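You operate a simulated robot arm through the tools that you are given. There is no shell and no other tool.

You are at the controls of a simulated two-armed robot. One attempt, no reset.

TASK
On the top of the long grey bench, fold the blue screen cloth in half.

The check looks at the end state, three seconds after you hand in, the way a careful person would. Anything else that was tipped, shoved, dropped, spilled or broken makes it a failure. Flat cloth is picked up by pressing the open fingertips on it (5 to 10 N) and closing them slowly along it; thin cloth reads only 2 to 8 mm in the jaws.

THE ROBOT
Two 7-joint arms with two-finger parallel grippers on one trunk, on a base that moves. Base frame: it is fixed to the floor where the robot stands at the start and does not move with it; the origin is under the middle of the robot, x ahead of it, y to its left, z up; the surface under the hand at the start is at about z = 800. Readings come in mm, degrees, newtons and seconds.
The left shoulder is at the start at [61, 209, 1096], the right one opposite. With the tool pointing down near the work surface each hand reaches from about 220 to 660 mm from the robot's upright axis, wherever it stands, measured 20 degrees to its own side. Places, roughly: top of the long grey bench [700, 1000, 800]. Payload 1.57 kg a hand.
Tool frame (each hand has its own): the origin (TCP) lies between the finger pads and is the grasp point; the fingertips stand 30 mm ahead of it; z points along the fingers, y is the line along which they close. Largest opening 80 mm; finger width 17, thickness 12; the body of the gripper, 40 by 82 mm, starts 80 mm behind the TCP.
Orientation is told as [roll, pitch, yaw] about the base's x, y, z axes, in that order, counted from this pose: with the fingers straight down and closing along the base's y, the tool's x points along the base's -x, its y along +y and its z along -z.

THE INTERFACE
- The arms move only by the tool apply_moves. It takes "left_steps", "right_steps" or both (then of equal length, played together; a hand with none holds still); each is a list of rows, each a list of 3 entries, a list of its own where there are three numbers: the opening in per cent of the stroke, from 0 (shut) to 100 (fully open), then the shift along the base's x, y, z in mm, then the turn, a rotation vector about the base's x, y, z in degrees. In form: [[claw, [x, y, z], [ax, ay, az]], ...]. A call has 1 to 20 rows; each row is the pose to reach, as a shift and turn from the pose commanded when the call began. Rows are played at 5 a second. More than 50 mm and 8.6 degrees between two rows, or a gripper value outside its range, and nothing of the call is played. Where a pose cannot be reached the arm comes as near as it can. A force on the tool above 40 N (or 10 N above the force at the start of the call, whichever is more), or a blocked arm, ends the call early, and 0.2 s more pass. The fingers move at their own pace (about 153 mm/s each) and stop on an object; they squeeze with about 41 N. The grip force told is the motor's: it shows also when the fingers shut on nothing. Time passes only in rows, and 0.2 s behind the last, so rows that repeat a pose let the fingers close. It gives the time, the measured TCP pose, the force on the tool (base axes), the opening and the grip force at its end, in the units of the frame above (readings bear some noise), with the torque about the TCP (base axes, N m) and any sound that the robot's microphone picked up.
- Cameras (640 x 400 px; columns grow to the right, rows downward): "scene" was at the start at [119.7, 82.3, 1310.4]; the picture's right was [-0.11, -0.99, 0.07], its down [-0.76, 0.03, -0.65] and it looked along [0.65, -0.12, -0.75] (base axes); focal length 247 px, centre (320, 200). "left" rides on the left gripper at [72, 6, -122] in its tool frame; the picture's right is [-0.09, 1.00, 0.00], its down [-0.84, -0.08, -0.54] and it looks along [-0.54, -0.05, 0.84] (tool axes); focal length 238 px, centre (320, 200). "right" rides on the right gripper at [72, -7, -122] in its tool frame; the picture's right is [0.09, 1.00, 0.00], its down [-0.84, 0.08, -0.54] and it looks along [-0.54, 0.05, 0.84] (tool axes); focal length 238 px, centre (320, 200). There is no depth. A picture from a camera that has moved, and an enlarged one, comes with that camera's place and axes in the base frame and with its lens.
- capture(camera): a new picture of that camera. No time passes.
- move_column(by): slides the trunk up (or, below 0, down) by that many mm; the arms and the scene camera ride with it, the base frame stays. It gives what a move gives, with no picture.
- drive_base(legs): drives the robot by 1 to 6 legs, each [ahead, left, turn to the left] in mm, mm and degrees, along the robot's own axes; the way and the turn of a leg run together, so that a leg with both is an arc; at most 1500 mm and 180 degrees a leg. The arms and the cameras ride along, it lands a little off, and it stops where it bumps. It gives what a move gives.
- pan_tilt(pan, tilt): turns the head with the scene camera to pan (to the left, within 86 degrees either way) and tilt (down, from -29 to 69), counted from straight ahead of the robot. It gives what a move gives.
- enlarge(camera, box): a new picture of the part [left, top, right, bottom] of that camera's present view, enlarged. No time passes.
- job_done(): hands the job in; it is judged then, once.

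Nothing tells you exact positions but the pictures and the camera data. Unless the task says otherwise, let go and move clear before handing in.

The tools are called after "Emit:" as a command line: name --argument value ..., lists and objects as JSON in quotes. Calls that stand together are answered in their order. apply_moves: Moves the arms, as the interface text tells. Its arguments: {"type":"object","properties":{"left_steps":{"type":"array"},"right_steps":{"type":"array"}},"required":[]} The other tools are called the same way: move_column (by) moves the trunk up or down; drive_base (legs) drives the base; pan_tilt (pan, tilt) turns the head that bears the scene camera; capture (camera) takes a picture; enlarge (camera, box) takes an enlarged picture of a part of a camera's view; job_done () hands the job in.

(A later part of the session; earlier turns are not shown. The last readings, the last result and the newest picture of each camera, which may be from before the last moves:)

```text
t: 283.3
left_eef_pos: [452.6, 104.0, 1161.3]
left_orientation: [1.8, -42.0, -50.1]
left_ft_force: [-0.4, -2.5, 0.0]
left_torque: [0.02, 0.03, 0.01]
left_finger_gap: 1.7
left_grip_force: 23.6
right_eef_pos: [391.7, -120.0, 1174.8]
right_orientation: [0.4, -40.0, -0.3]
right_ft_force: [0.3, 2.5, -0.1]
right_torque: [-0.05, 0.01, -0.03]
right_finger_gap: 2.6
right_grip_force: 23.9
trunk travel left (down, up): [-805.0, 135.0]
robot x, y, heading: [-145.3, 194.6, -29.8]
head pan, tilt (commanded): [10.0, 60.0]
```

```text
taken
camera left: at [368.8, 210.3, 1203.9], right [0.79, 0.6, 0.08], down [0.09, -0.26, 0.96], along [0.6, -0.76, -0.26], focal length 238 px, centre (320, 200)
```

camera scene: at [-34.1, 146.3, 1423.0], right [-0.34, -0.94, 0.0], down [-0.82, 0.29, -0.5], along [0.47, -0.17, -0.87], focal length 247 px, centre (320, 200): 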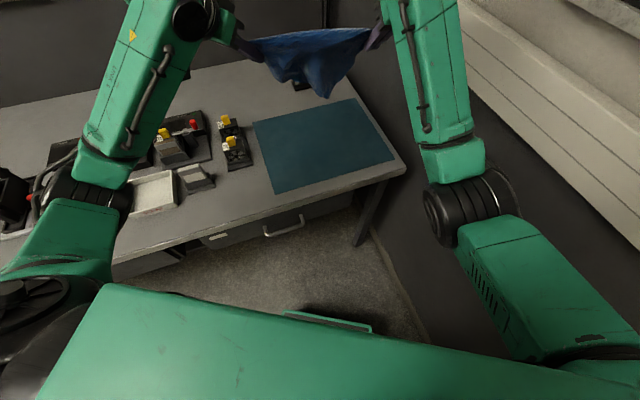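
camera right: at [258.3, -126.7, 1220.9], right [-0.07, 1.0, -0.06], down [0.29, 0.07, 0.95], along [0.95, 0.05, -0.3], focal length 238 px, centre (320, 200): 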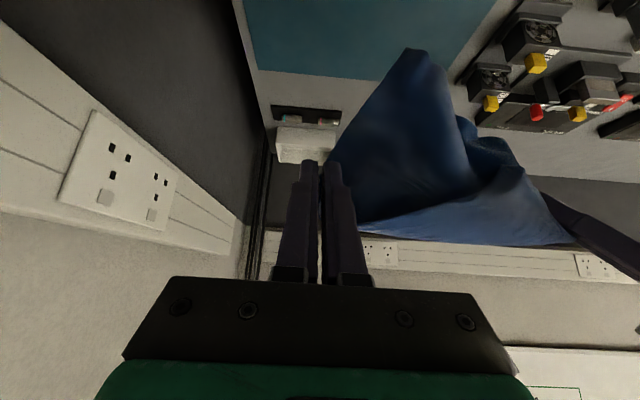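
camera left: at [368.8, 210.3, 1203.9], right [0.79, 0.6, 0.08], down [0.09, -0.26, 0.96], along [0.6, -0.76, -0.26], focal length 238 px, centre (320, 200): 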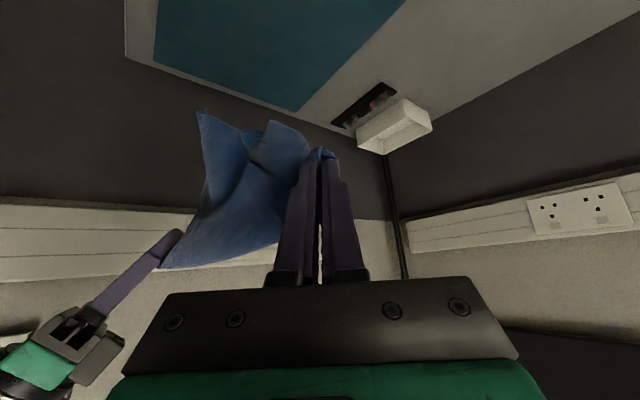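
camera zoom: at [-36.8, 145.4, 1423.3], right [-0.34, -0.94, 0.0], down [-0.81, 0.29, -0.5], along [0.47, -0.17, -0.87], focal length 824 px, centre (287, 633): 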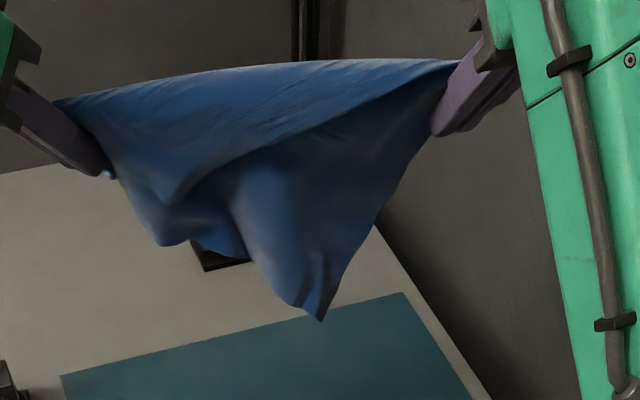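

The back corner D now hangs clean and sharp. I'll straighten the left hand to vertical so it will clear the fixtures, then lower until D touches the table.

Emit:
apply_moves --left_steps '[[0, [0, 0, 0], [6.1, 5.1, 0]], [0, [0, 0, 0], [12.2, 10.3, 0]], [0, [0, 0, 0], [18.4, 15.4, 0]], [0, [0, 0, 0], [24.5, 20.6, 0]], [0, [0, 0, 0], [30.6, 25.7, 0]], [0, [0, 0, -40], [30.6, 25.7, 0]], [0, [0, 0, -80], [30.6, 25.7, 0]], [0, [0, 0, -120], [30.6, 25.7, 0]], [0, [0, 0, -160], [30.6, 25.7, 0]], [0, [0, 0, -190], [30.6, 25.7, 0]], [0, [0, 0, -200], [30.6, 25.7, 0]]]' --right_steps '[[0, [0, 0, 0], [0, 0, 0]], [0, [0, 0, 0], [0, 0, 0]], [0, [0, 0, 0], [0, 0, 0]], [0, [0, 0, 0], [0, 0, 0]], [0, [0, 0, 0], [0, 0, 0]], [0, [0, 0, -40], [0, 0, 0]], [0, [0, 0, -80], [0, 0, 0]], [0, [0, 0, -120], [0, 0, 0]], [0, [0, 0, -160], [0, 0, 0]], [0, [0, 0, -195], [0, 0, 0]], [0, [0, 0, -210], [0, 0, 0]]]'

Emit:
enlarge --camera "scene" --box '[230, 30, 430, 170]'

Emit:
capture --camera "right"

```text
t: 285.7
left_eef_pos: [453.1, 105.2, 960.6]
left_orientation: [1.8, -2.0, -50.0]
left_ft_force: [-0.2, -0.9, 0.3]
left_torque: [0.01, 0.01, 0.01]
left_finger_gap: 2.0
left_grip_force: 23.0
right_eef_pos: [391.7, -119.5, 962.6]
right_orientation: [0.3, -40.1, -0.3]
right_ft_force: [-0.4, 2.1, 0.4]
right_torque: [-0.02, -0.03, -0.04]
right_finger_gap: 1.9
right_grip_force: 23.7
trunk travel left (down, up): [-805.0, 135.0]
robot x, y, heading: [-145.5, 192.5, -29.8]
head pan, tilt (commanded): [10.0, 60.0]
```

```text
2.86 times, centred on (330, 100) of scene
camera zoom: at [-36.8, 145.3, 1423.3], right [-0.34, -0.94, 0.0], down [-0.81, 0.29, -0.5], along [0.47, -0.17, -0.87], focal length 706 px, centre (291, 486)
```

zoom: 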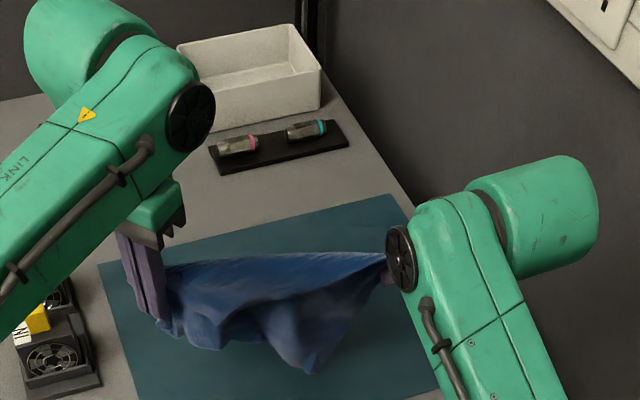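

```text
taken
camera right: at [258.4, -127.1, 1009.3], right [-0.07, 1.0, -0.06], down [0.29, 0.07, 0.95], along [0.95, 0.05, -0.3], focal length 238 px, centre (320, 200)
```

right: 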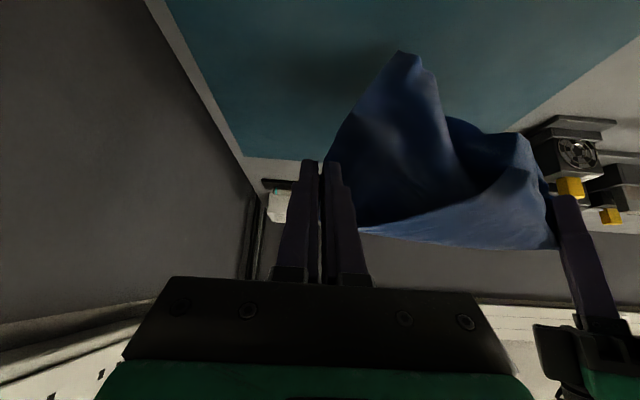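

D just touches the mat at (426, -40). Now the laying: five steps of driving forward 36 mm and lowering about 26 mm.

Emit:
drive_base --legs '[[34, 20, 0]]'

Emit:
apply_moves --left_steps '[[0, [0, 0, -12], [0, 0, 0]], [0, [0, 0, -24], [0, 0, 0]]]' --right_steps '[[0, [0, 0, -12], [0, 0, 0]], [0, [0, 0, -24], [0, 0, 0]]]'

Emit:
drive_base --legs '[[34, 20, 0]]'

Emit:
apply_moves --left_steps '[[0, [0, 0, -12], [0, 0, 0]], [0, [0, 0, -24], [0, 0, 0]]]' --right_steps '[[0, [0, 0, -12], [0, 0, 0]], [0, [0, 0, -24], [0, 0, 0]]]'

Emit:
drive_base --legs '[[34, 20, 0]]'

Emit:
apply_moves --left_steps '[[0, [0, 0, -12], [0, 0, 0]], [0, [0, 0, -24], [0, 0, 0]]]' --right_steps '[[0, [0, 0, -12], [0, 0, 0]], [0, [0, 0, -24], [0, 0, 0]]]'

Emit:
enlarge --camera "scene" --box '[230, 60, 430, 200]'

Emit:
capture --camera "right"

```text
t: 286.6
left_eef_pos: [487.1, 106.1, 962.9]
left_orientation: [1.9, -2.3, -50.0]
left_ft_force: [-1.9, -0.6, 0.4]
left_torque: [0.02, -0.05, 0.0]
left_finger_gap: 1.8
left_grip_force: 23.7
right_eef_pos: [426.8, -118.5, 964.3]
right_orientation: [0.2, -40.4, -0.3]
right_ft_force: [-0.8, 0.9, 0.2]
right_torque: [0.01, -0.03, 0.01]
right_finger_gap: 2.2
right_grip_force: 23.3
trunk travel left (down, up): [-805.0, 135.0]
robot x, y, heading: [-105.4, 191.1, -29.6]
head pan, tilt (commanded): [10.0, 60.0]
```

```text
t: 287.2
left_eef_pos: [491.5, 106.2, 937.7]
left_orientation: [1.9, -2.1, -50.1]
left_ft_force: [0.2, -0.1, -0.4]
left_torque: [0.0, 0.0, 0.0]
left_finger_gap: 1.9
left_grip_force: 23.2
right_eef_pos: [430.0, -118.8, 938.8]
right_orientation: [0.2, -40.1, -0.3]
right_ft_force: [-0.1, 1.7, -0.5]
right_torque: [-0.02, 0.02, 0.06]
right_finger_gap: 1.9
right_grip_force: 24.0
trunk travel left (down, up): [-805.0, 135.0]
robot x, y, heading: [-106.1, 191.0, -30.0]
head pan, tilt (commanded): [10.0, 60.0]
```

```text
t: 288.1
left_eef_pos: [527.2, 106.0, 939.8]
left_orientation: [1.9, -2.4, -50.1]
left_ft_force: [-1.3, -0.3, 0.2]
left_torque: [0.04, -0.05, -0.01]
left_finger_gap: 1.8
left_grip_force: 23.5
right_eef_pos: [466.2, -117.6, 941.3]
right_orientation: [0.3, -40.3, -0.3]
right_ft_force: [-0.1, 1.3, 0.1]
right_torque: [-0.03, -0.02, 0.0]
right_finger_gap: 2.3
right_grip_force: 23.3
trunk travel left (down, up): [-805.0, 135.0]
robot x, y, heading: [-70.3, 193.9, -30.0]
head pan, tilt (commanded): [10.0, 60.0]
```

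```text
t: 288.7
left_eef_pos: [530.0, 106.2, 913.6]
left_orientation: [1.9, -2.2, -50.1]
left_ft_force: [-0.9, -1.0, -1.0]
left_torque: [-0.01, -0.01, -0.01]
left_finger_gap: 1.9
left_grip_force: 23.5
right_eef_pos: [470.3, -118.5, 914.7]
right_orientation: [0.3, -40.1, -0.4]
right_ft_force: [-0.2, 0.2, 1.6]
right_torque: [-0.03, -0.03, -0.01]
right_finger_gap: 2.2
right_grip_force: 23.4
trunk travel left (down, up): [-805.0, 135.0]
robot x, y, heading: [-66.1, 195.3, -30.0]
head pan, tilt (commanded): [10.0, 60.0]
```

```text
t: 289.5
left_eef_pos: [565.2, 107.2, 917.9]
left_orientation: [1.9, -2.3, -50.0]
left_ft_force: [-0.4, -0.8, 0.2]
left_torque: [0.0, -0.06, -0.01]
left_finger_gap: 1.9
left_grip_force: 23.7
right_eef_pos: [505.0, -117.2, 916.7]
right_orientation: [0.3, -40.4, -0.3]
right_ft_force: [-0.5, 1.5, -0.8]
right_torque: [-0.03, -0.02, 0.0]
right_finger_gap: 2.0
right_grip_force: 24.0
trunk travel left (down, up): [-805.0, 135.0]
robot x, y, heading: [-27.7, 197.9, -29.8]
head pan, tilt (commanded): [10.0, 60.0]
```

```text
t: 290.1
left_eef_pos: [566.9, 106.4, 889.6]
left_orientation: [1.8, -2.2, -50.2]
left_ft_force: [-0.4, -0.8, -0.1]
left_torque: [0.03, 0.01, -0.01]
left_finger_gap: 1.6
left_grip_force: 24.0
right_eef_pos: [509.4, -118.4, 891.0]
right_orientation: [0.3, -40.1, -0.3]
right_ft_force: [0.3, 0.3, 0.0]
right_torque: [-0.02, -0.02, 0.0]
right_finger_gap: 2.0
right_grip_force: 23.1
trunk travel left (down, up): [-805.0, 135.0]
robot x, y, heading: [-25.1, 192.7, -30.0]
head pan, tilt (commanded): [10.0, 60.0]
```

```text
2.86 times, centred on (330, 130) of scene
camera zoom: at [78.4, 147.2, 1423.4], right [-0.34, -0.94, 0.0], down [-0.81, 0.29, -0.5], along [0.47, -0.17, -0.87], focal length 706 px, centre (291, 400)
```

zoom: 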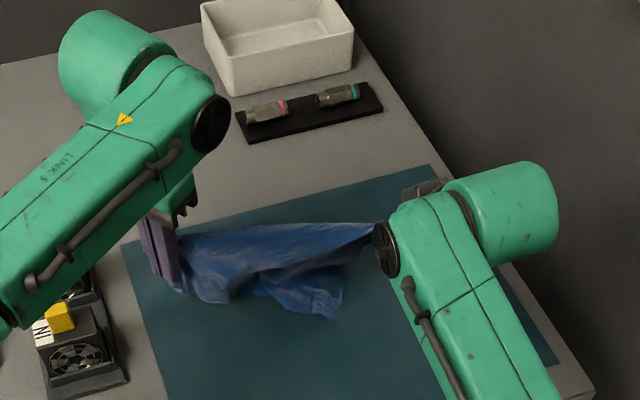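

```text
taken
camera right: at [374.7, -124.7, 938.7], right [-0.07, 1.0, -0.06], down [0.29, 0.07, 0.95], along [0.95, 0.05, -0.29], focal length 238 px, centre (320, 200)
```

right: 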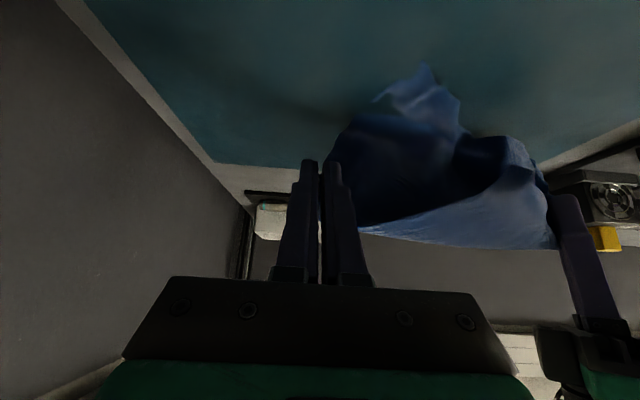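

The loose corner slides along as I move, so once the line is low it should simply trail out straight behind. I'll lower to just above the mat and tow forward another 110 mm.

Emit:
apply_moves --left_steps '[[0, [0, 0, -15], [0, 0, 0]], [0, [0, 0, -30], [0, 0, 0]], [0, [0, 0, -44], [0, 0, 0]]]' --right_steps '[[0, [0, 0, -15], [0, 0, 0]], [0, [0, 0, -30], [0, 0, 0]], [0, [0, 0, -44], [0, 0, 0]]]'

Emit:
drive_base --legs '[[95, 55, 0]]'

Emit:
enlarge --camera "scene" --box '[230, 60, 430, 200]'

Emit:
capture --camera "right"

Emit:
capture --camera "left"

```text
t: 290.9
left_eef_pos: [568.8, 107.3, 845.0]
left_orientation: [1.7, -2.1, -50.1]
left_ft_force: [0.0, -1.0, -0.1]
left_torque: [-0.01, 0.02, 0.04]
left_finger_gap: 1.8
left_grip_force: 23.5
right_eef_pos: [508.6, -116.9, 847.9]
right_orientation: [0.3, -40.0, -0.3]
right_ft_force: [0.1, 0.6, -0.5]
right_torque: [-0.02, -0.03, 0.02]
right_finger_gap: 2.2
right_grip_force: 23.8
trunk travel left (down, up): [-805.0, 135.0]
robot x, y, heading: [-29.2, 197.7, -29.9]
head pan, tilt (commanded): [10.0, 60.0]
```

```text
t: 292.1
left_eef_pos: [677.1, 105.9, 845.5]
left_orientation: [1.7, -2.2, -50.1]
left_ft_force: [0.1, 0.1, 0.3]
left_torque: [-0.02, 0.0, -0.01]
left_finger_gap: 1.6
left_grip_force: 23.4
right_eef_pos: [618.8, -117.6, 848.4]
right_orientation: [0.4, -40.0, -0.4]
right_ft_force: [1.0, 1.1, -0.7]
right_torque: [0.0, -0.04, 0.01]
right_finger_gap: 2.0
right_grip_force: 23.7
trunk travel left (down, up): [-805.0, 135.0]
robot x, y, heading: [81.3, 195.3, -29.8]
head pan, tilt (commanded): [10.0, 60.0]
```

```text
2.86 times, centred on (330, 130) of scene
camera zoom: at [188.5, 148.5, 1423.4], right [-0.34, -0.94, 0.0], down [-0.81, 0.29, -0.5], along [0.47, -0.17, -0.87], focal length 706 px, centre (291, 400)
```

zoom: 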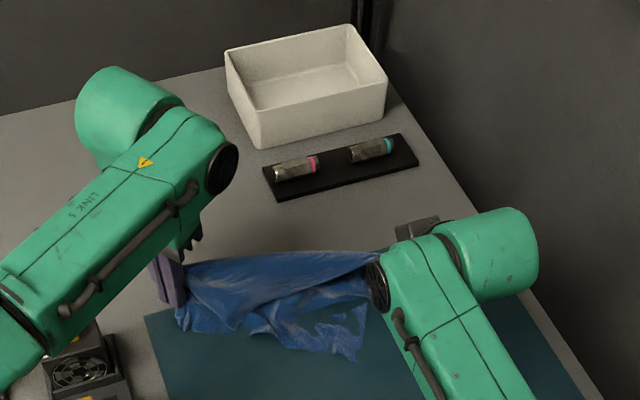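

```text
taken
camera right: at [484.7, -123.1, 895.2], right [-0.07, 1.0, -0.06], down [0.29, 0.07, 0.95], along [0.95, 0.05, -0.29], focal length 238 px, centre (320, 200)
```

right: 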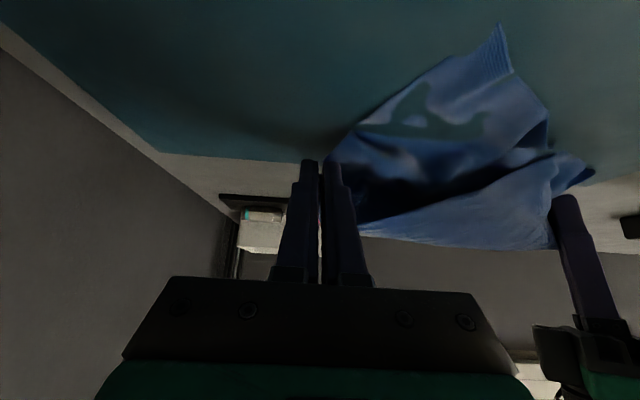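

```text
taken
camera left: at [630.8, 167.8, 965.6], right [0.82, 0.57, 0.03], down [0.45, -0.69, 0.57], along [0.35, -0.45, -0.82], focal length 238 px, centre (320, 200)
```

left: 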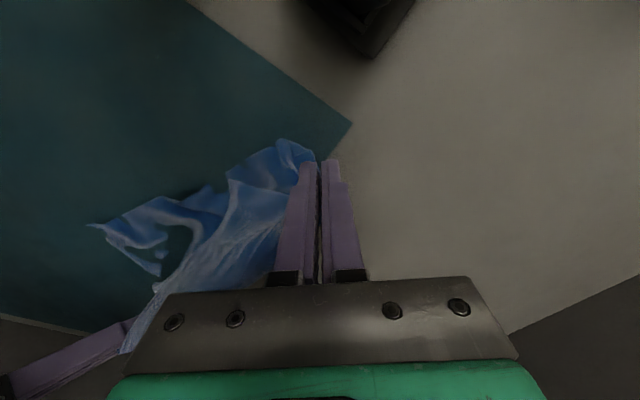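

The tow worked: corner D trails out cleanly at about (548, -51). Now the right hand lets go of its corner and goes to D, while the left keeps hold of C.

Emit:
apply_moves --right_steps '[[0, [0, 0, -8], [0, 0, 0]], [25, [0, 0, -8], [0, 0, 0]], [45, [0, 0, -8], [0, 0, 0]], [45, [-10, 0, 5], [0, 0, 0]], [45, [-25, 0, 40], [0, 0, 0]], [40, [-40, 20, 60], [0, 0, 0]], [35, [-55, 45, 60], [0, 0, 0]], [32, [-68, 62, 40], [0, 0, 0]], [32, [-72, 68, 5], [0, 0, 0]], [32, [-72, 68, -2], [0, 0, 0]], [32, [-72, 68, -2], [0, 0, 0]]]'

Emit:
capture --camera "right"

Emit:
enlarge --camera "right" --box '[200, 40, 440, 220]'

Emit:
enlarge --camera "scene" --box '[270, 100, 390, 200]'

```text
t: 294.5
left_eef_pos: [678.5, 106.4, 845.6]
left_orientation: [1.8, -2.0, -50.1]
left_ft_force: [-0.2, 0.4, -0.1]
left_torque: [-0.01, -0.03, -0.01]
left_finger_gap: 1.7
left_grip_force: 23.1
right_eef_pos: [547.6, -48.5, 846.9]
right_orientation: [0.3, -40.0, -0.4]
right_ft_force: [0.0, -0.2, 0.7]
right_torque: [0.02, 0.01, 0.03]
right_finger_gap: 25.6
right_grip_force: 0.1
trunk travel left (down, up): [-805.0, 135.0]
robot x, y, heading: [82.6, 196.4, -29.9]
head pan, tilt (commanded): [10.0, 60.0]
```

```text
taken
camera right: at [414.1, -55.6, 894.4], right [-0.07, 1.0, -0.06], down [0.29, 0.07, 0.95], along [0.95, 0.05, -0.3], focal length 238 px, centre (320, 200)
```

right: 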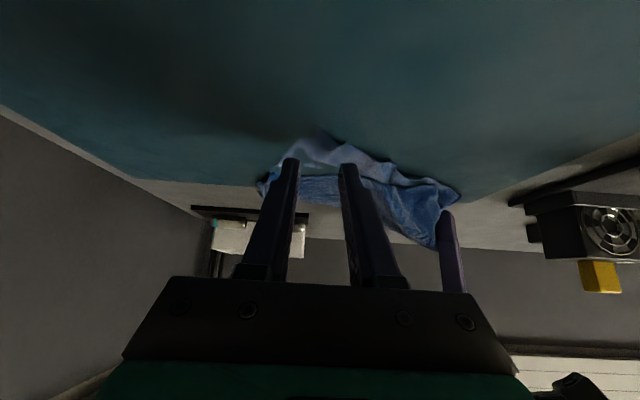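

```text
2.22 times, centred on (320, 130) of right
camera zoom: at [414.1, -55.6, 894.4], right [-0.07, 1.0, -0.06], down [0.29, 0.07, 0.95], along [0.95, 0.05, -0.3], focal length 530 px, centre (320, 356)
```

zoom: 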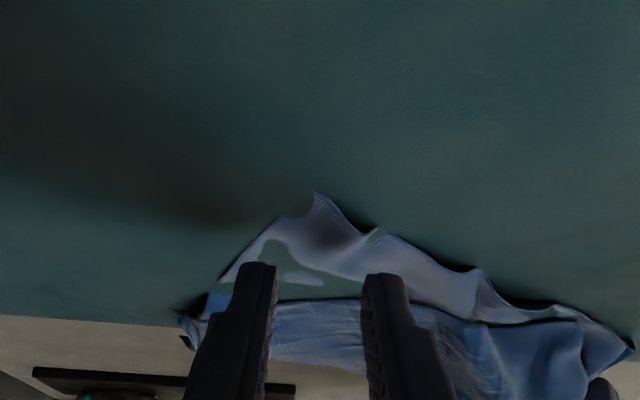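

```text
4.00 times, centred on (330, 150) of scene
camera zoom: at [189.7, 148.5, 1423.3], right [-0.34, -0.94, 0.0], down [-0.81, 0.29, -0.5], along [0.47, -0.17, -0.87], focal length 989 px, centre (280, 400)
```

zoom: 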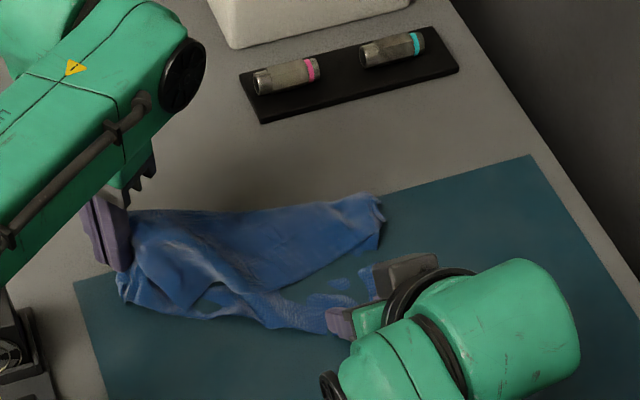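

D's tip is at (548, -53), just ahead of the fingertips. I'll move 10 mm further in so both fingers press on cloth, then lower.

Emit:
apply_moves --right_steps '[[28, [5, -3, -3], [0, 0, 0]], [28, [10, -3, -8], [0, 0, 0]], [28, [10, -3, -13], [0, 0, 0]], [28, [10, -3, -16], [0, 0, 0]], [28, [10, -3, -16], [0, 0, 0]]]'

```text
t: 295.7
left_eef_pos: [678.2, 107.3, 845.3]
left_orientation: [1.7, -2.0, -50.1]
left_ft_force: [0.2, 0.2, -0.1]
left_torque: [0.02, 0.03, 0.06]
left_finger_gap: 2.0
left_grip_force: 23.0
right_eef_pos: [557.3, -51.6, 829.7]
right_orientation: [0.3, -40.1, -0.4]
right_ft_force: [-0.1, -1.4, 0.3]
right_torque: [0.0, 0.01, 0.01]
right_finger_gap: 22.5
right_grip_force: 0.1
trunk travel left (down, up): [-805.0, 135.0]
robot x, y, heading: [78.7, 195.4, -29.8]
head pan, tilt (commanded): [10.0, 60.0]
```

Emit:
apply_moves --right_steps '[[28, [0, 0, -1], [0, 0, 0]], [28, [0, 0, -2], [0, 0, 0]], [28, [0, 0, -2], [0, 0, 0]]]'

```text
t: 296.5
left_eef_pos: [677.1, 107.6, 846.4]
left_orientation: [1.8, -2.2, -50.1]
left_ft_force: [0.0, -0.4, -1.0]
left_torque: [0.0, -0.04, 0.0]
left_finger_gap: 2.1
left_grip_force: 23.3
right_eef_pos: [557.2, -51.5, 828.3]
right_orientation: [0.1, -40.3, -0.2]
right_ft_force: [0.7, -1.9, 7.9]
right_torque: [-0.05, -0.12, -0.01]
right_finger_gap: 22.1
right_grip_force: 0.0
trunk travel left (down, up): [-805.0, 135.0]
robot x, y, heading: [82.3, 199.0, -30.1]
head pan, tilt (commanded): [10.0, 60.0]
```

Contact at about 8 N, well balanced. Closing slowly on D.

Emit:
apply_moves --right_steps '[[25, [0, 0, 0], [0, 0, 0]], [22, [0, 0, 0], [0, 0, 0]], [19, [0, 0, 0], [0, 0, 0]], [16, [0, 0, 0], [0, 0, 0]], [13, [0, 0, 0], [0, 0, 0]], [10, [0, 0, 0], [0, 0, 0]], [7, [0, 0, 0], [0, 0, 0]], [4, [0, 0, 0], [0, 0, 0]], [0, [0, 0, 0], [0, 0, 0]], [0, [0, 0, 0], [0, 0, 0]]]'

Emit:
enlarge --camera "right" --box '[200, 40, 440, 220]'

```text
t: 298.7
left_eef_pos: [676.5, 108.8, 845.6]
left_orientation: [1.9, -2.2, -50.1]
left_ft_force: [0.1, 1.0, 0.2]
left_torque: [-0.01, 0.04, -0.01]
left_finger_gap: 1.9
left_grip_force: 23.4
right_eef_pos: [556.4, -51.7, 829.2]
right_orientation: [0.1, -40.2, -0.2]
right_ft_force: [1.0, -0.1, 13.3]
right_torque: [0.03, -0.21, 0.02]
right_finger_gap: 1.8
right_grip_force: 23.2
trunk travel left (down, up): [-805.0, 135.0]
robot x, y, heading: [83.2, 197.7, -29.7]
head pan, tilt (commanded): [10.0, 60.0]
```

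```text
2.22 times, centred on (320, 130) of right
camera zoom: at [422.5, -57.7, 876.2], right [-0.07, 1.0, -0.06], down [0.29, 0.07, 0.95], along [0.95, 0.05, -0.29], focal length 530 px, centre (320, 356)
```

zoom: 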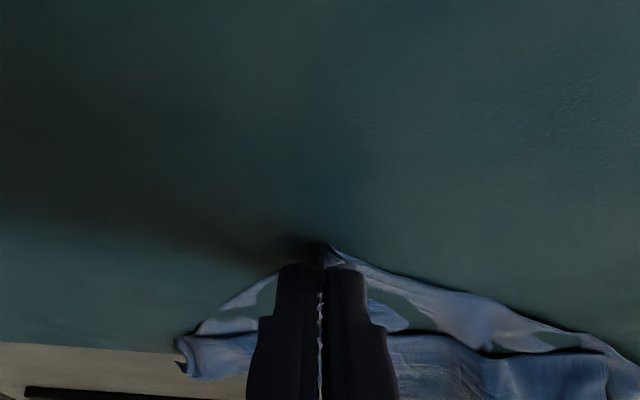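

The right hand holds D (1.8 mm). Now I lift both hands together and look at how the cloth hangs from the edge C–D.

Emit:
apply_moves --left_steps '[[0, [-2, 0, 20], [0, 0, 0]], [0, [-5, -2, 50], [0, 0, 0]], [0, [-9, -4, 80], [0, 0, 0]], [0, [-13, -5, 110], [0, 0, 0]], [0, [-17, -6, 140], [0, 0, 0]], [0, [-21, -7, 170], [0, 0, 0]], [0, [-25, -8, 200], [0, 0, 0]], [0, [-28, -9, 230], [0, 0, 0]], [0, [-30, -10, 260], [0, 0, 0]], [0, [-30, -10, 280], [0, 0, 0]], [0, [-30, -10, 280], [0, 0, 0]]]' --right_steps '[[0, [4, 0, 20], [0, 0, 0]], [0, [9, 0, 50], [0, 0, 0]], [0, [14, 0, 80], [0, 0, 0]], [0, [19, 0, 110], [0, 0, 0]], [0, [24, 0, 140], [0, 0, 0]], [0, [29, 0, 170], [0, 0, 0]], [0, [34, 0, 200], [0, 0, 0]], [0, [38, 0, 230], [0, 0, 0]], [0, [42, 0, 260], [0, 0, 0]], [0, [44, 0, 290], [0, 0, 0]], [0, [44, 0, 290], [0, 0, 0]]]'

Emit:
capture --camera "scene"

Emit:
enlarge --camera "scene" --box '[240, 20, 420, 150]'

Emit:
capture --camera "right"

```text
t: 301.1
left_eef_pos: [649.2, 94.5, 1124.6]
left_orientation: [1.7, -2.2, -50.1]
left_ft_force: [0.2, -0.3, 0.8]
left_torque: [0.01, 0.03, -0.01]
left_finger_gap: 1.6
left_grip_force: 23.5
right_eef_pos: [599.5, -52.9, 1117.1]
right_orientation: [0.4, -40.1, -0.5]
right_ft_force: [-0.1, 0.1, 0.2]
right_torque: [-0.01, 0.01, -0.03]
right_finger_gap: 1.8
right_grip_force: 23.6
trunk travel left (down, up): [-805.0, 135.0]
robot x, y, heading: [81.5, 195.0, -29.8]
head pan, tilt (commanded): [10.0, 60.0]
```

```text
taken
camera scene: at [190.1, 148.3, 1423.2], right [-0.34, -0.94, 0.0], down [-0.81, 0.29, -0.5], along [0.47, -0.17, -0.87], focal length 247 px, centre (320, 200)
```

scene: 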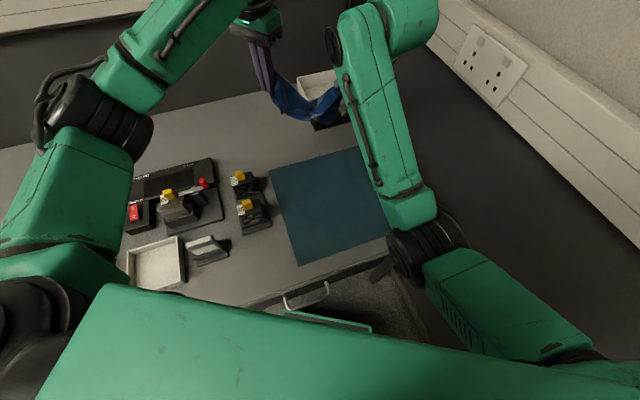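

```text
3.08 times, centred on (330, 85) of scene
camera zoom: at [190.1, 148.3, 1423.2], right [-0.34, -0.94, 0.0], down [-0.81, 0.29, -0.5], along [0.47, -0.17, -0.87], focal length 760 px, centre (289, 554)
```

zoom: 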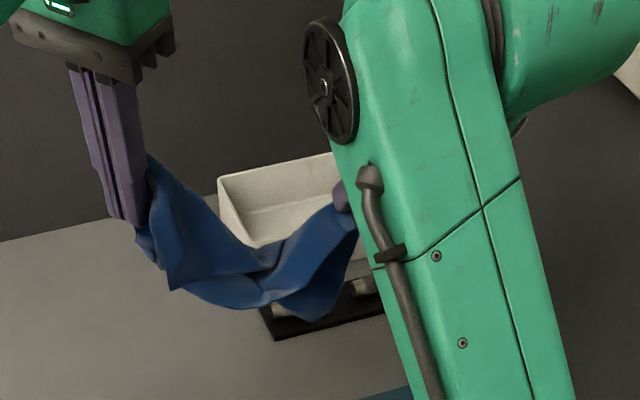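

```text
taken
camera right: at [467.1, -58.6, 1164.5], right [-0.07, 1.0, -0.06], down [0.29, 0.07, 0.95], along [0.95, 0.05, -0.3], focal length 238 px, centre (320, 200)
```

right: 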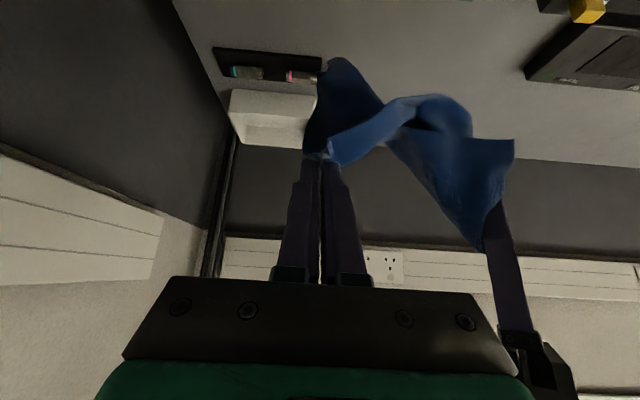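

It sags between the hands; I'll spread them until it goes taut.

Emit:
apply_moves --left_steps '[[0, [0, 4, 0], [0, 0, 0]], [0, [0, 8, 0], [0, 0, 0]], [0, [0, 12, 0], [0, 0, 0]], [0, [0, 16, 0], [0, 0, 0]], [0, [0, 16, 0], [0, 0, 0]]]' --right_steps '[[0, [2, -8, 0], [0, 0, 0]], [0, [4, -16, 0], [0, 0, 0]], [0, [6, -24, 0], [0, 0, 0]], [0, [8, -32, 0], [0, 0, 0]], [0, [8, -32, 0], [0, 0, 0]]]'

Emit:
capture --camera "right"

Emit:
enlarge --camera "scene" --box '[240, 20, 420, 150]'

```text
t: 302.3
left_eef_pos: [648.6, 112.1, 1125.0]
left_orientation: [1.8, -2.0, -50.1]
left_ft_force: [0.4, -0.6, -0.4]
left_torque: [-0.04, 0.01, 0.01]
left_finger_gap: 2.1
left_grip_force: 23.5
right_eef_pos: [609.3, -84.5, 1117.4]
right_orientation: [0.3, -40.1, -0.4]
right_ft_force: [0.1, -0.3, -0.2]
right_torque: [0.02, -0.01, -0.03]
right_finger_gap: 1.5
right_grip_force: 23.5
trunk travel left (down, up): [-805.0, 135.0]
robot x, y, heading: [80.1, 193.8, -29.7]
head pan, tilt (commanded): [10.0, 60.0]
```

```text
taken
camera right: at [476.0, -91.0, 1164.6], right [-0.07, 1.0, -0.06], down [0.29, 0.07, 0.95], along [0.95, 0.05, -0.3], focal length 238 px, centre (320, 200)
```

right: 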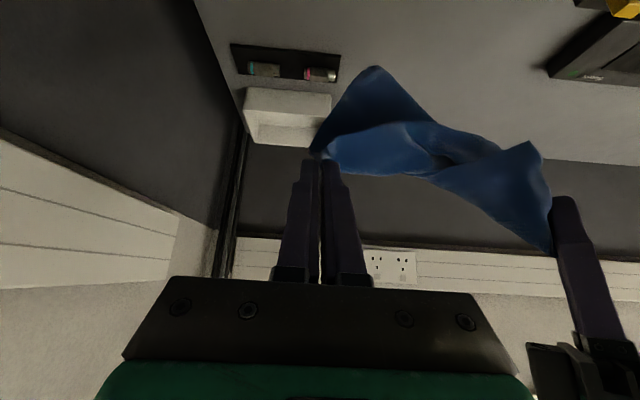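

```text
3.08 times, centred on (330, 85) of scene
camera zoom: at [189.9, 148.4, 1423.3], right [-0.34, -0.94, 0.0], down [-0.81, 0.29, -0.5], along [0.47, -0.17, -0.87], focal length 760 px, centre (289, 554)
```

zoom: 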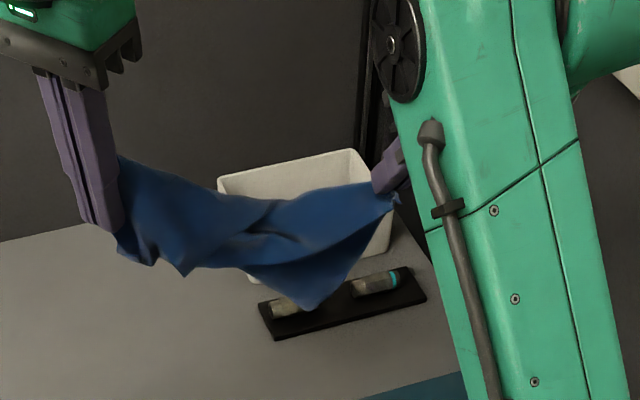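

Emit:
apply_moves --left_steps '[[0, [0, 4, 0], [0, 0, 0]], [0, [0, 8, 0], [0, 0, 0]], [0, [0, 12, 0], [0, 0, 0]], [0, [0, 12, 0], [0, 0, 0]], [0, [0, 12, 0], [0, 0, 0]]]' --right_steps '[[0, [0, -6, 0], [0, 0, 0]], [0, [0, -12, 0], [0, 0, 0]], [0, [0, -18, 0], [0, 0, 0]], [0, [0, -24, 0], [0, 0, 0]], [0, [0, -24, 0], [0, 0, 0]]]'

Emit:
enlarge --camera "right" --box '[280, 20, 640, 260]'

Emit:
enlarge --camera "scene" --box '[240, 20, 420, 150]'

Emit:
enlarge --camera "left" --box '[100, 60, 400, 260]'

```text
t: 303.5
left_eef_pos: [647.6, 125.2, 1124.4]
left_orientation: [1.7, -2.2, -50.1]
left_ft_force: [-0.6, -3.0, -0.1]
left_torque: [-0.08, 0.04, -0.02]
left_finger_gap: 2.0
left_grip_force: 23.8
right_eef_pos: [609.0, -107.6, 1117.4]
right_orientation: [0.3, -40.2, -0.3]
right_ft_force: [0.6, 3.8, 0.1]
right_torque: [0.12, -0.01, 0.04]
right_finger_gap: 1.8
right_grip_force: 23.3
trunk travel left (down, up): [-805.0, 135.0]
robot x, y, heading: [83.4, 196.8, -29.8]
head pan, tilt (commanded): [10.0, 60.0]
```

```text
1.67 times, centred on (460, 140) of right
camera zoom: at [475.8, -114.1, 1164.8], right [-0.07, 1.0, -0.06], down [0.29, 0.07, 0.95], along [0.95, 0.05, -0.3], focal length 397 px, centre (87, 300)
```

zoom: 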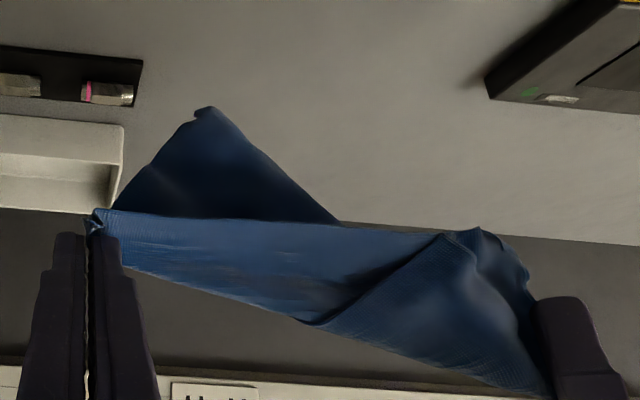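

```text
3.08 times, centred on (330, 85) of scene
camera zoom: at [189.9, 148.4, 1423.3], right [-0.34, -0.94, 0.0], down [-0.81, 0.29, -0.5], along [0.47, -0.17, -0.87], focal length 760 px, centre (289, 554)
```

zoom: 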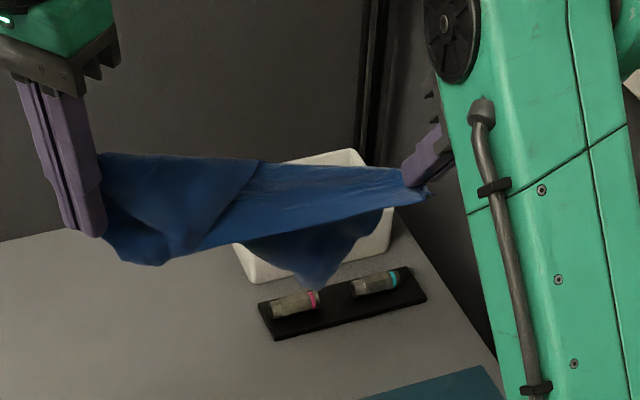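

```text
2.00 times, centred on (250, 160) of left
camera zoom: at [601.1, 185.6, 1244.1], right [0.82, 0.57, 0.03], down [0.45, -0.69, 0.57], along [0.35, -0.45, -0.82], focal length 477 px, centre (460, 280)
```

zoom: 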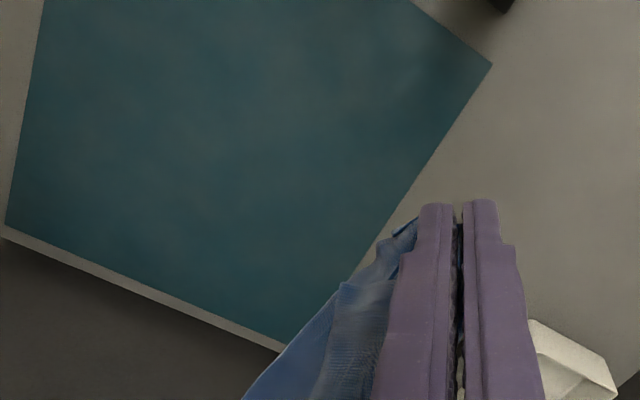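

At 236 mm the edge is taut with light tension, which fits the 240 mm side: these do look like adjacent corners, but the left grip seems to hold extra layers. I'll release the left hand, let the cloth hang from the right corner alone, and re-take the neighbouring corner cleanly.

Emit:
apply_moves --left_steps '[[25, [0, -5, 0], [0, 0, 0]], [50, [0, -5, 0], [0, 0, 0]], [50, [0, -5, 15], [0, 0, 0]], [50, [0, 10, 40], [0, 0, 0]], [50, [0, 40, 55], [0, 0, 0]], [50, [0, 70, 55], [0, 0, 0]], [50, [0, 90, 55], [0, 0, 0]], [50, [0, 90, 55], [0, 0, 0]], [50, [0, 90, 55], [0, 0, 0]]]' --right_steps '[[0, [0, 5, 0], [0, 0, 0]], [0, [0, 10, 5], [0, 0, 0]], [0, [0, 20, 15], [0, 0, 0]], [0, [0, 35, 30], [0, 0, 0]], [0, [0, 50, 45], [0, 0, 0]], [0, [0, 65, 60], [0, 0, 0]], [0, [0, 75, 70], [0, 0, 0]], [0, [0, 80, 70], [0, 0, 0]], [0, [0, 80, 70], [0, 0, 0]]]'

Emit:
enlarge --camera "scene" --box '[240, 20, 420, 150]'

Emit:
capture --camera "right"

Emit:
capture --camera "left"

```text
t: 305.5
left_eef_pos: [647.6, 213.8, 1180.8]
left_orientation: [1.8, -2.2, -50.1]
left_ft_force: [0.2, 0.5, 0.0]
left_torque: [0.01, -0.02, 0.01]
left_finger_gap: 40.0
left_grip_force: 0.1
right_eef_pos: [609.5, -27.4, 1189.4]
right_orientation: [0.3, -39.9, -0.5]
right_ft_force: [-0.4, 0.8, -0.2]
right_torque: [-0.04, -0.02, 0.03]
right_finger_gap: 1.7
right_grip_force: 23.2
trunk travel left (down, up): [-805.0, 135.0]
robot x, y, heading: [83.2, 195.7, -30.2]
head pan, tilt (commanded): [10.0, 60.0]
```

```text
3.08 times, centred on (330, 85) of scene
camera zoom: at [190.0, 148.3, 1423.3], right [-0.34, -0.94, 0.0], down [-0.81, 0.29, -0.5], along [0.47, -0.17, -0.87], focal length 760 px, centre (289, 554)
```

zoom: 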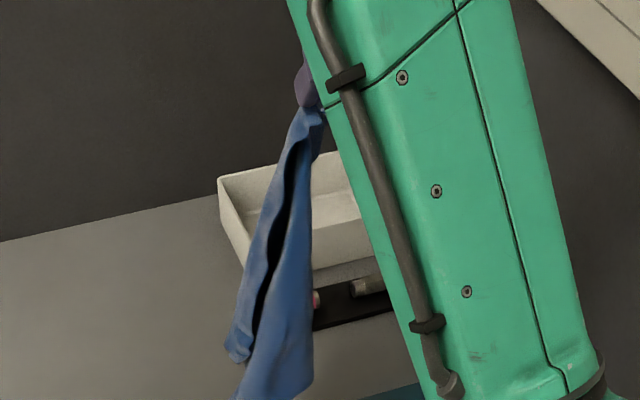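

```text
taken
camera right: at [475.4, -33.9, 1236.2], right [-0.07, 1.0, -0.06], down [0.29, 0.07, 0.95], along [0.95, 0.05, -0.3], focal length 238 px, centre (320, 200)
```

right: 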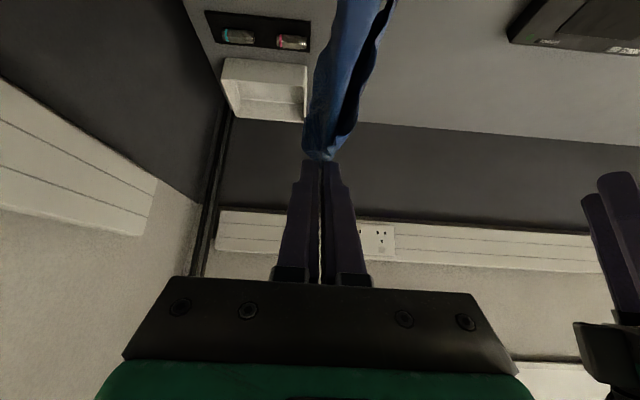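

```text
taken
camera left: at [601.4, 274.8, 1299.8], right [0.82, 0.57, 0.03], down [0.45, -0.69, 0.57], along [0.35, -0.45, -0.82], focal length 238 px, centre (320, 200)
```

left: 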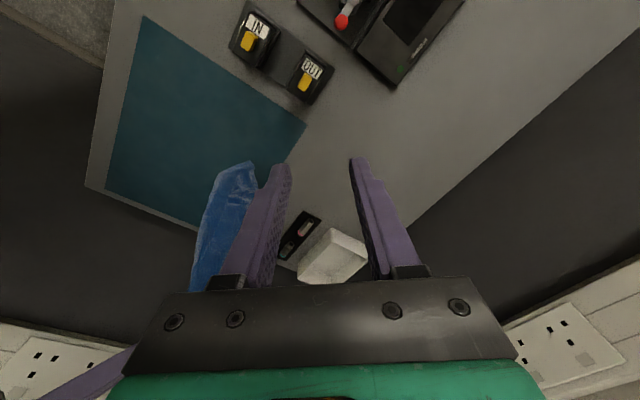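

Now it hangs long and straight, so the right hand holds a true corner in a single layer. Zooming in for the neighbouring corners.

Emit:
enlarge --camera "scene" --box '[270, 50, 390, 180]'

Emit:
enlarge --camera "left" --box '[150, 140, 310, 300]'

```text
3.08 times, centred on (330, 115) of scene
camera zoom: at [190.0, 148.3, 1423.3], right [-0.34, -0.94, 0.0], down [-0.81, 0.29, -0.5], along [0.47, -0.17, -0.87], focal length 760 px, centre (289, 462)
```

zoom: 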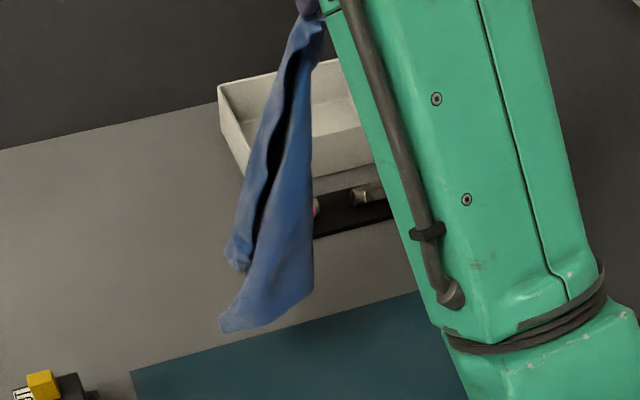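

```text
2.50 times, centred on (230, 220) of left
camera zoom: at [601.4, 274.8, 1299.8], right [0.82, 0.57, 0.03], down [0.45, -0.69, 0.57], along [0.35, -0.45, -0.82], focal length 596 px, centre (545, 150)
```

zoom: 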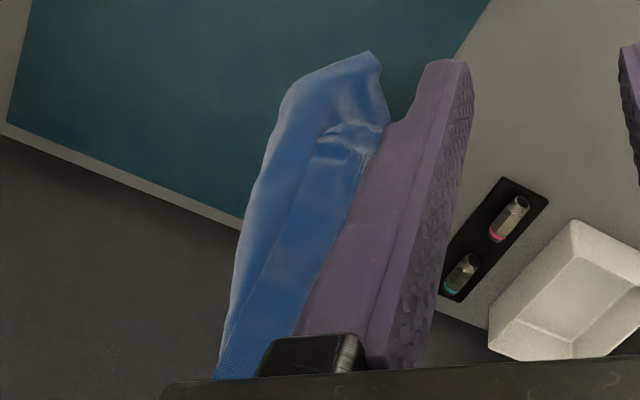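

Triangulation from two views agrees very well: the neighbouring corner W1 is at (648, 31, 937), about 240 mm along the edge, and the far corner W2 at (618, 55, 903). I'll take W1 near its very tip with the left hand, using a narrow opening.

Emit:
apply_moves --left_steps '[[45, [0, -2, -8], [0, 0, -8]], [42, [1, -4, -16], [0, 0, -16]], [40, [2, -6, -24], [0, 0, -24]], [40, [3, -8, -30], [-1, 1, -32]], [40, [3, -10, -30], [-2, 2, -40]]]'

Emit:
apply_moves --left_steps '[[40, [0, -20, -25], [-8, 0, 0]], [40, [0, -42, -50], [-16, 0, 0]], [40, [0, -64, -75], [-24, 0, 0]], [40, [0, -86, -100], [-32, 0, 0]], [40, [0, -108, -122], [-40, 0, 0]], [40, [0, -108, -122], [-40, 0, 0]]]'

Emit:
capture --camera "left"

Emit:
enlarge --camera "left" --box '[230, 80, 410, 240]'

Emit:
enlarge --camera "scene" --box '[270, 50, 390, 180]'

```text
t: 306.7
left_eef_pos: [650.8, 204.4, 1151.0]
left_orientation: [-0.8, -3.4, -90.2]
left_ft_force: [0.3, 0.4, -0.1]
left_torque: [0.0, -0.03, -0.01]
left_finger_gap: 31.6
left_grip_force: 0.0
right_eef_pos: [609.2, -26.4, 1188.8]
right_orientation: [0.3, -40.0, -0.4]
right_ft_force: [0.2, 0.1, -0.8]
right_torque: [0.0, 0.01, 0.02]
right_finger_gap: 1.5
right_grip_force: 23.0
trunk travel left (down, up): [-805.0, 135.0]
robot x, y, heading: [83.7, 196.6, -29.9]
head pan, tilt (commanded): [10.0, 60.0]
```

```text
t: 308.1
left_eef_pos: [652.4, 98.2, 1027.9]
left_orientation: [-0.7, -43.4, -90.0]
left_ft_force: [-0.6, 0.2, 0.3]
left_torque: [-0.02, 0.01, 0.0]
left_finger_gap: 32.1
left_grip_force: 0.1
right_eef_pos: [609.4, -27.5, 1189.3]
right_orientation: [0.3, -40.1, -0.4]
right_ft_force: [0.4, -0.2, 0.2]
right_torque: [-0.05, -0.01, -0.03]
right_finger_gap: 1.6
right_grip_force: 24.1
trunk travel left (down, up): [-805.0, 135.0]
robot x, y, heading: [85.0, 197.0, -29.9]
head pan, tilt (commanded): [10.0, 60.0]
```

```text
taken
camera left: at [659.7, 234.1, 1066.5], right [1.0, -0.08, 0.05], down [-0.07, -0.23, 0.97], along [-0.06, -0.97, -0.24], focal length 238 px, centre (320, 200)
```

left: 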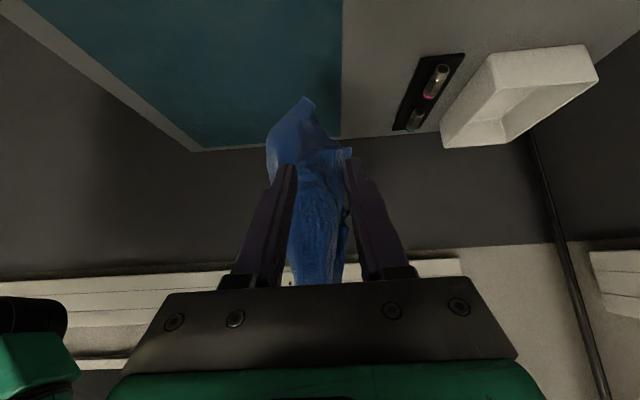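

```text
2.50 times, centred on (320, 160) of left
camera zoom: at [659.7, 234.1, 1066.5], right [1.0, -0.08, 0.05], down [-0.07, -0.23, 0.97], along [-0.06, -0.97, -0.24], focal length 596 px, centre (320, 300)
```

zoom: 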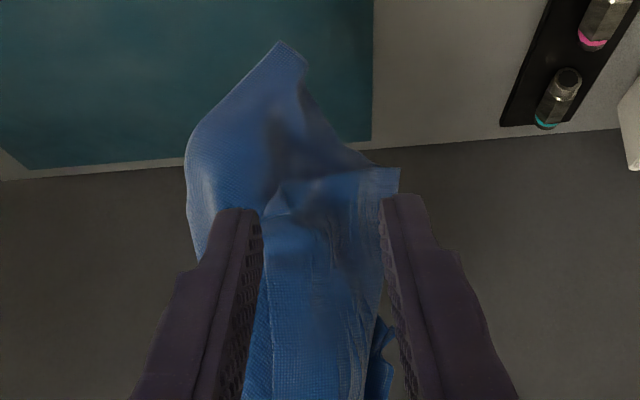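

```text
3.08 times, centred on (330, 115) of scene
camera zoom: at [189.6, 148.4, 1423.3], right [-0.34, -0.94, 0.0], down [-0.81, 0.29, -0.5], along [0.47, -0.17, -0.87], focal length 760 px, centre (289, 462)
```

zoom: 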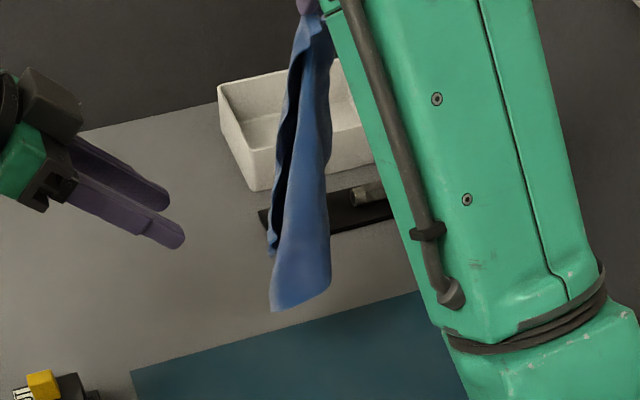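

The cloth was still settling; it now hangs straight, and the clean 240 mm neighbour corner is at about (682, 5, 957), its sheet facing sideways. I'll re-orient the left hand to come from above with the fingers closing across the sheet.

Emit:
apply_moves --left_steps '[[40, [2, 12, 15], [8, 0, 0]], [40, [4, 24, 30], [16, 0, 0]], [40, [6, 36, 45], [24, 0, 0]], [40, [8, 48, 60], [32, 0, 0]], [40, [10, 58, 72], [40, 0, 0]], [40, [12, 62, 80], [43, 0, 0]]]'

Emit:
apply_moves --left_steps '[[40, [2, -2, 0], [0, 0, 8]], [40, [4, -4, 0], [0, 0, 16]], [40, [6, -6, 0], [0, 0, 24]], [40, [8, -8, 0], [0, 0, 32]], [40, [10, -10, 0], [0, 0, 40]], [40, [12, -12, 0], [0, 0, 48]], [40, [12, -14, 0], [0, 0, 56]], [40, [12, -16, 0], [0, 0, 64]], [40, [12, -18, 0], [0, 0, 72]], [40, [12, -20, 0], [0, 0, 80]], [40, [12, -22, 0], [0, 0, 88]], [40, [12, -22, 0], [0, 0, 90]]]'

Emit:
capture --camera "left"

Emit:
enlarge --camera "left" --box '[100, 100, 340, 280]'

Emit:
enlarge --camera "scene" --box '[270, 50, 390, 180]'

```text
t: 309.5
left_eef_pos: [664.3, 159.5, 1109.3]
left_orientation: [-0.7, -0.2, -90.0]
left_ft_force: [0.1, 0.5, 0.3]
left_torque: [-0.03, 0.04, -0.01]
left_finger_gap: 32.1
left_grip_force: 0.0
right_eef_pos: [608.3, -27.3, 1187.7]
right_orientation: [0.2, -40.1, -0.4]
right_ft_force: [0.4, 0.1, -0.5]
right_torque: [0.01, 0.0, 0.0]
right_finger_gap: 1.6
right_grip_force: 23.3
trunk travel left (down, up): [-805.0, 135.0]
robot x, y, heading: [84.1, 193.9, -29.9]
head pan, tilt (commanded): [10.0, 60.0]
```

```text
t: 312.1
left_eef_pos: [674.8, 136.0, 1109.9]
left_orientation: [-0.8, -0.3, 0.0]
left_ft_force: [-0.3, 0.3, 0.1]
left_torque: [0.01, -0.01, 0.0]
left_finger_gap: 32.0
left_grip_force: 0.0
right_eef_pos: [609.0, -27.1, 1188.8]
right_orientation: [0.4, -40.1, -0.4]
right_ft_force: [-0.8, -0.3, 0.0]
right_torque: [0.04, -0.02, 0.02]
right_finger_gap: 1.7
right_grip_force: 23.6
trunk travel left (down, up): [-805.0, 135.0]
robot x, y, heading: [84.0, 196.3, -30.0]
head pan, tilt (commanded): [10.0, 60.0]
```

```text
taken
camera left: at [602.7, 145.4, 1230.0], right [0.09, 1.0, -0.01], down [0.83, -0.07, 0.55], along [0.54, -0.06, -0.84], focal length 238 px, centre (320, 200)
```

left: 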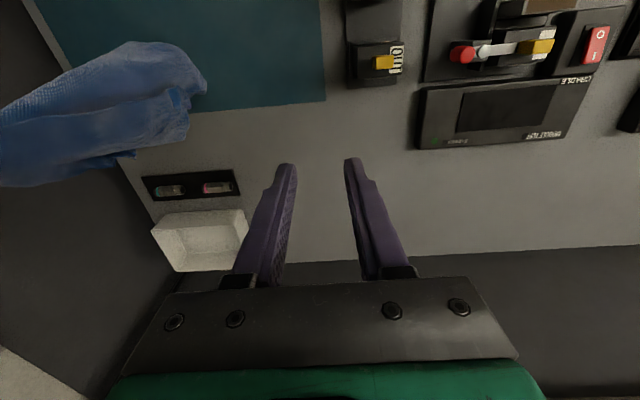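

```text
2.22 times, centred on (220, 190) of left
camera zoom: at [602.7, 145.4, 1230.0], right [0.09, 1.0, -0.01], down [0.83, -0.07, 0.55], along [0.54, -0.06, -0.84], focal length 530 px, centre (542, 222)
```

zoom: 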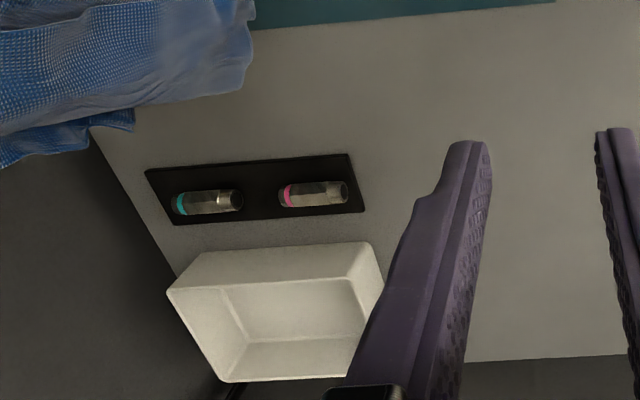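

```text
3.08 times, centred on (330, 115) of scene
camera zoom: at [189.9, 148.5, 1423.3], right [-0.34, -0.94, 0.0], down [-0.81, 0.29, -0.5], along [0.47, -0.17, -0.87], focal length 760 px, centre (289, 462)
```

zoom: 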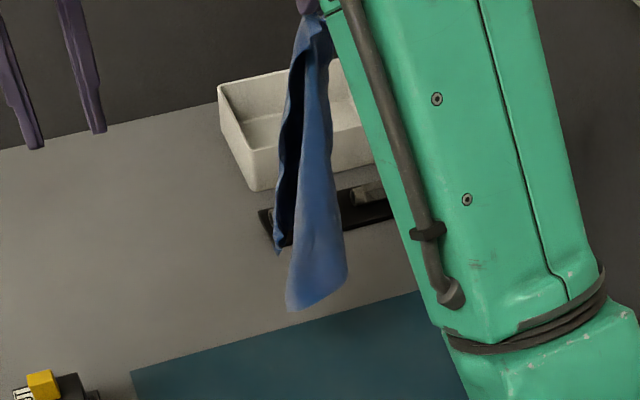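

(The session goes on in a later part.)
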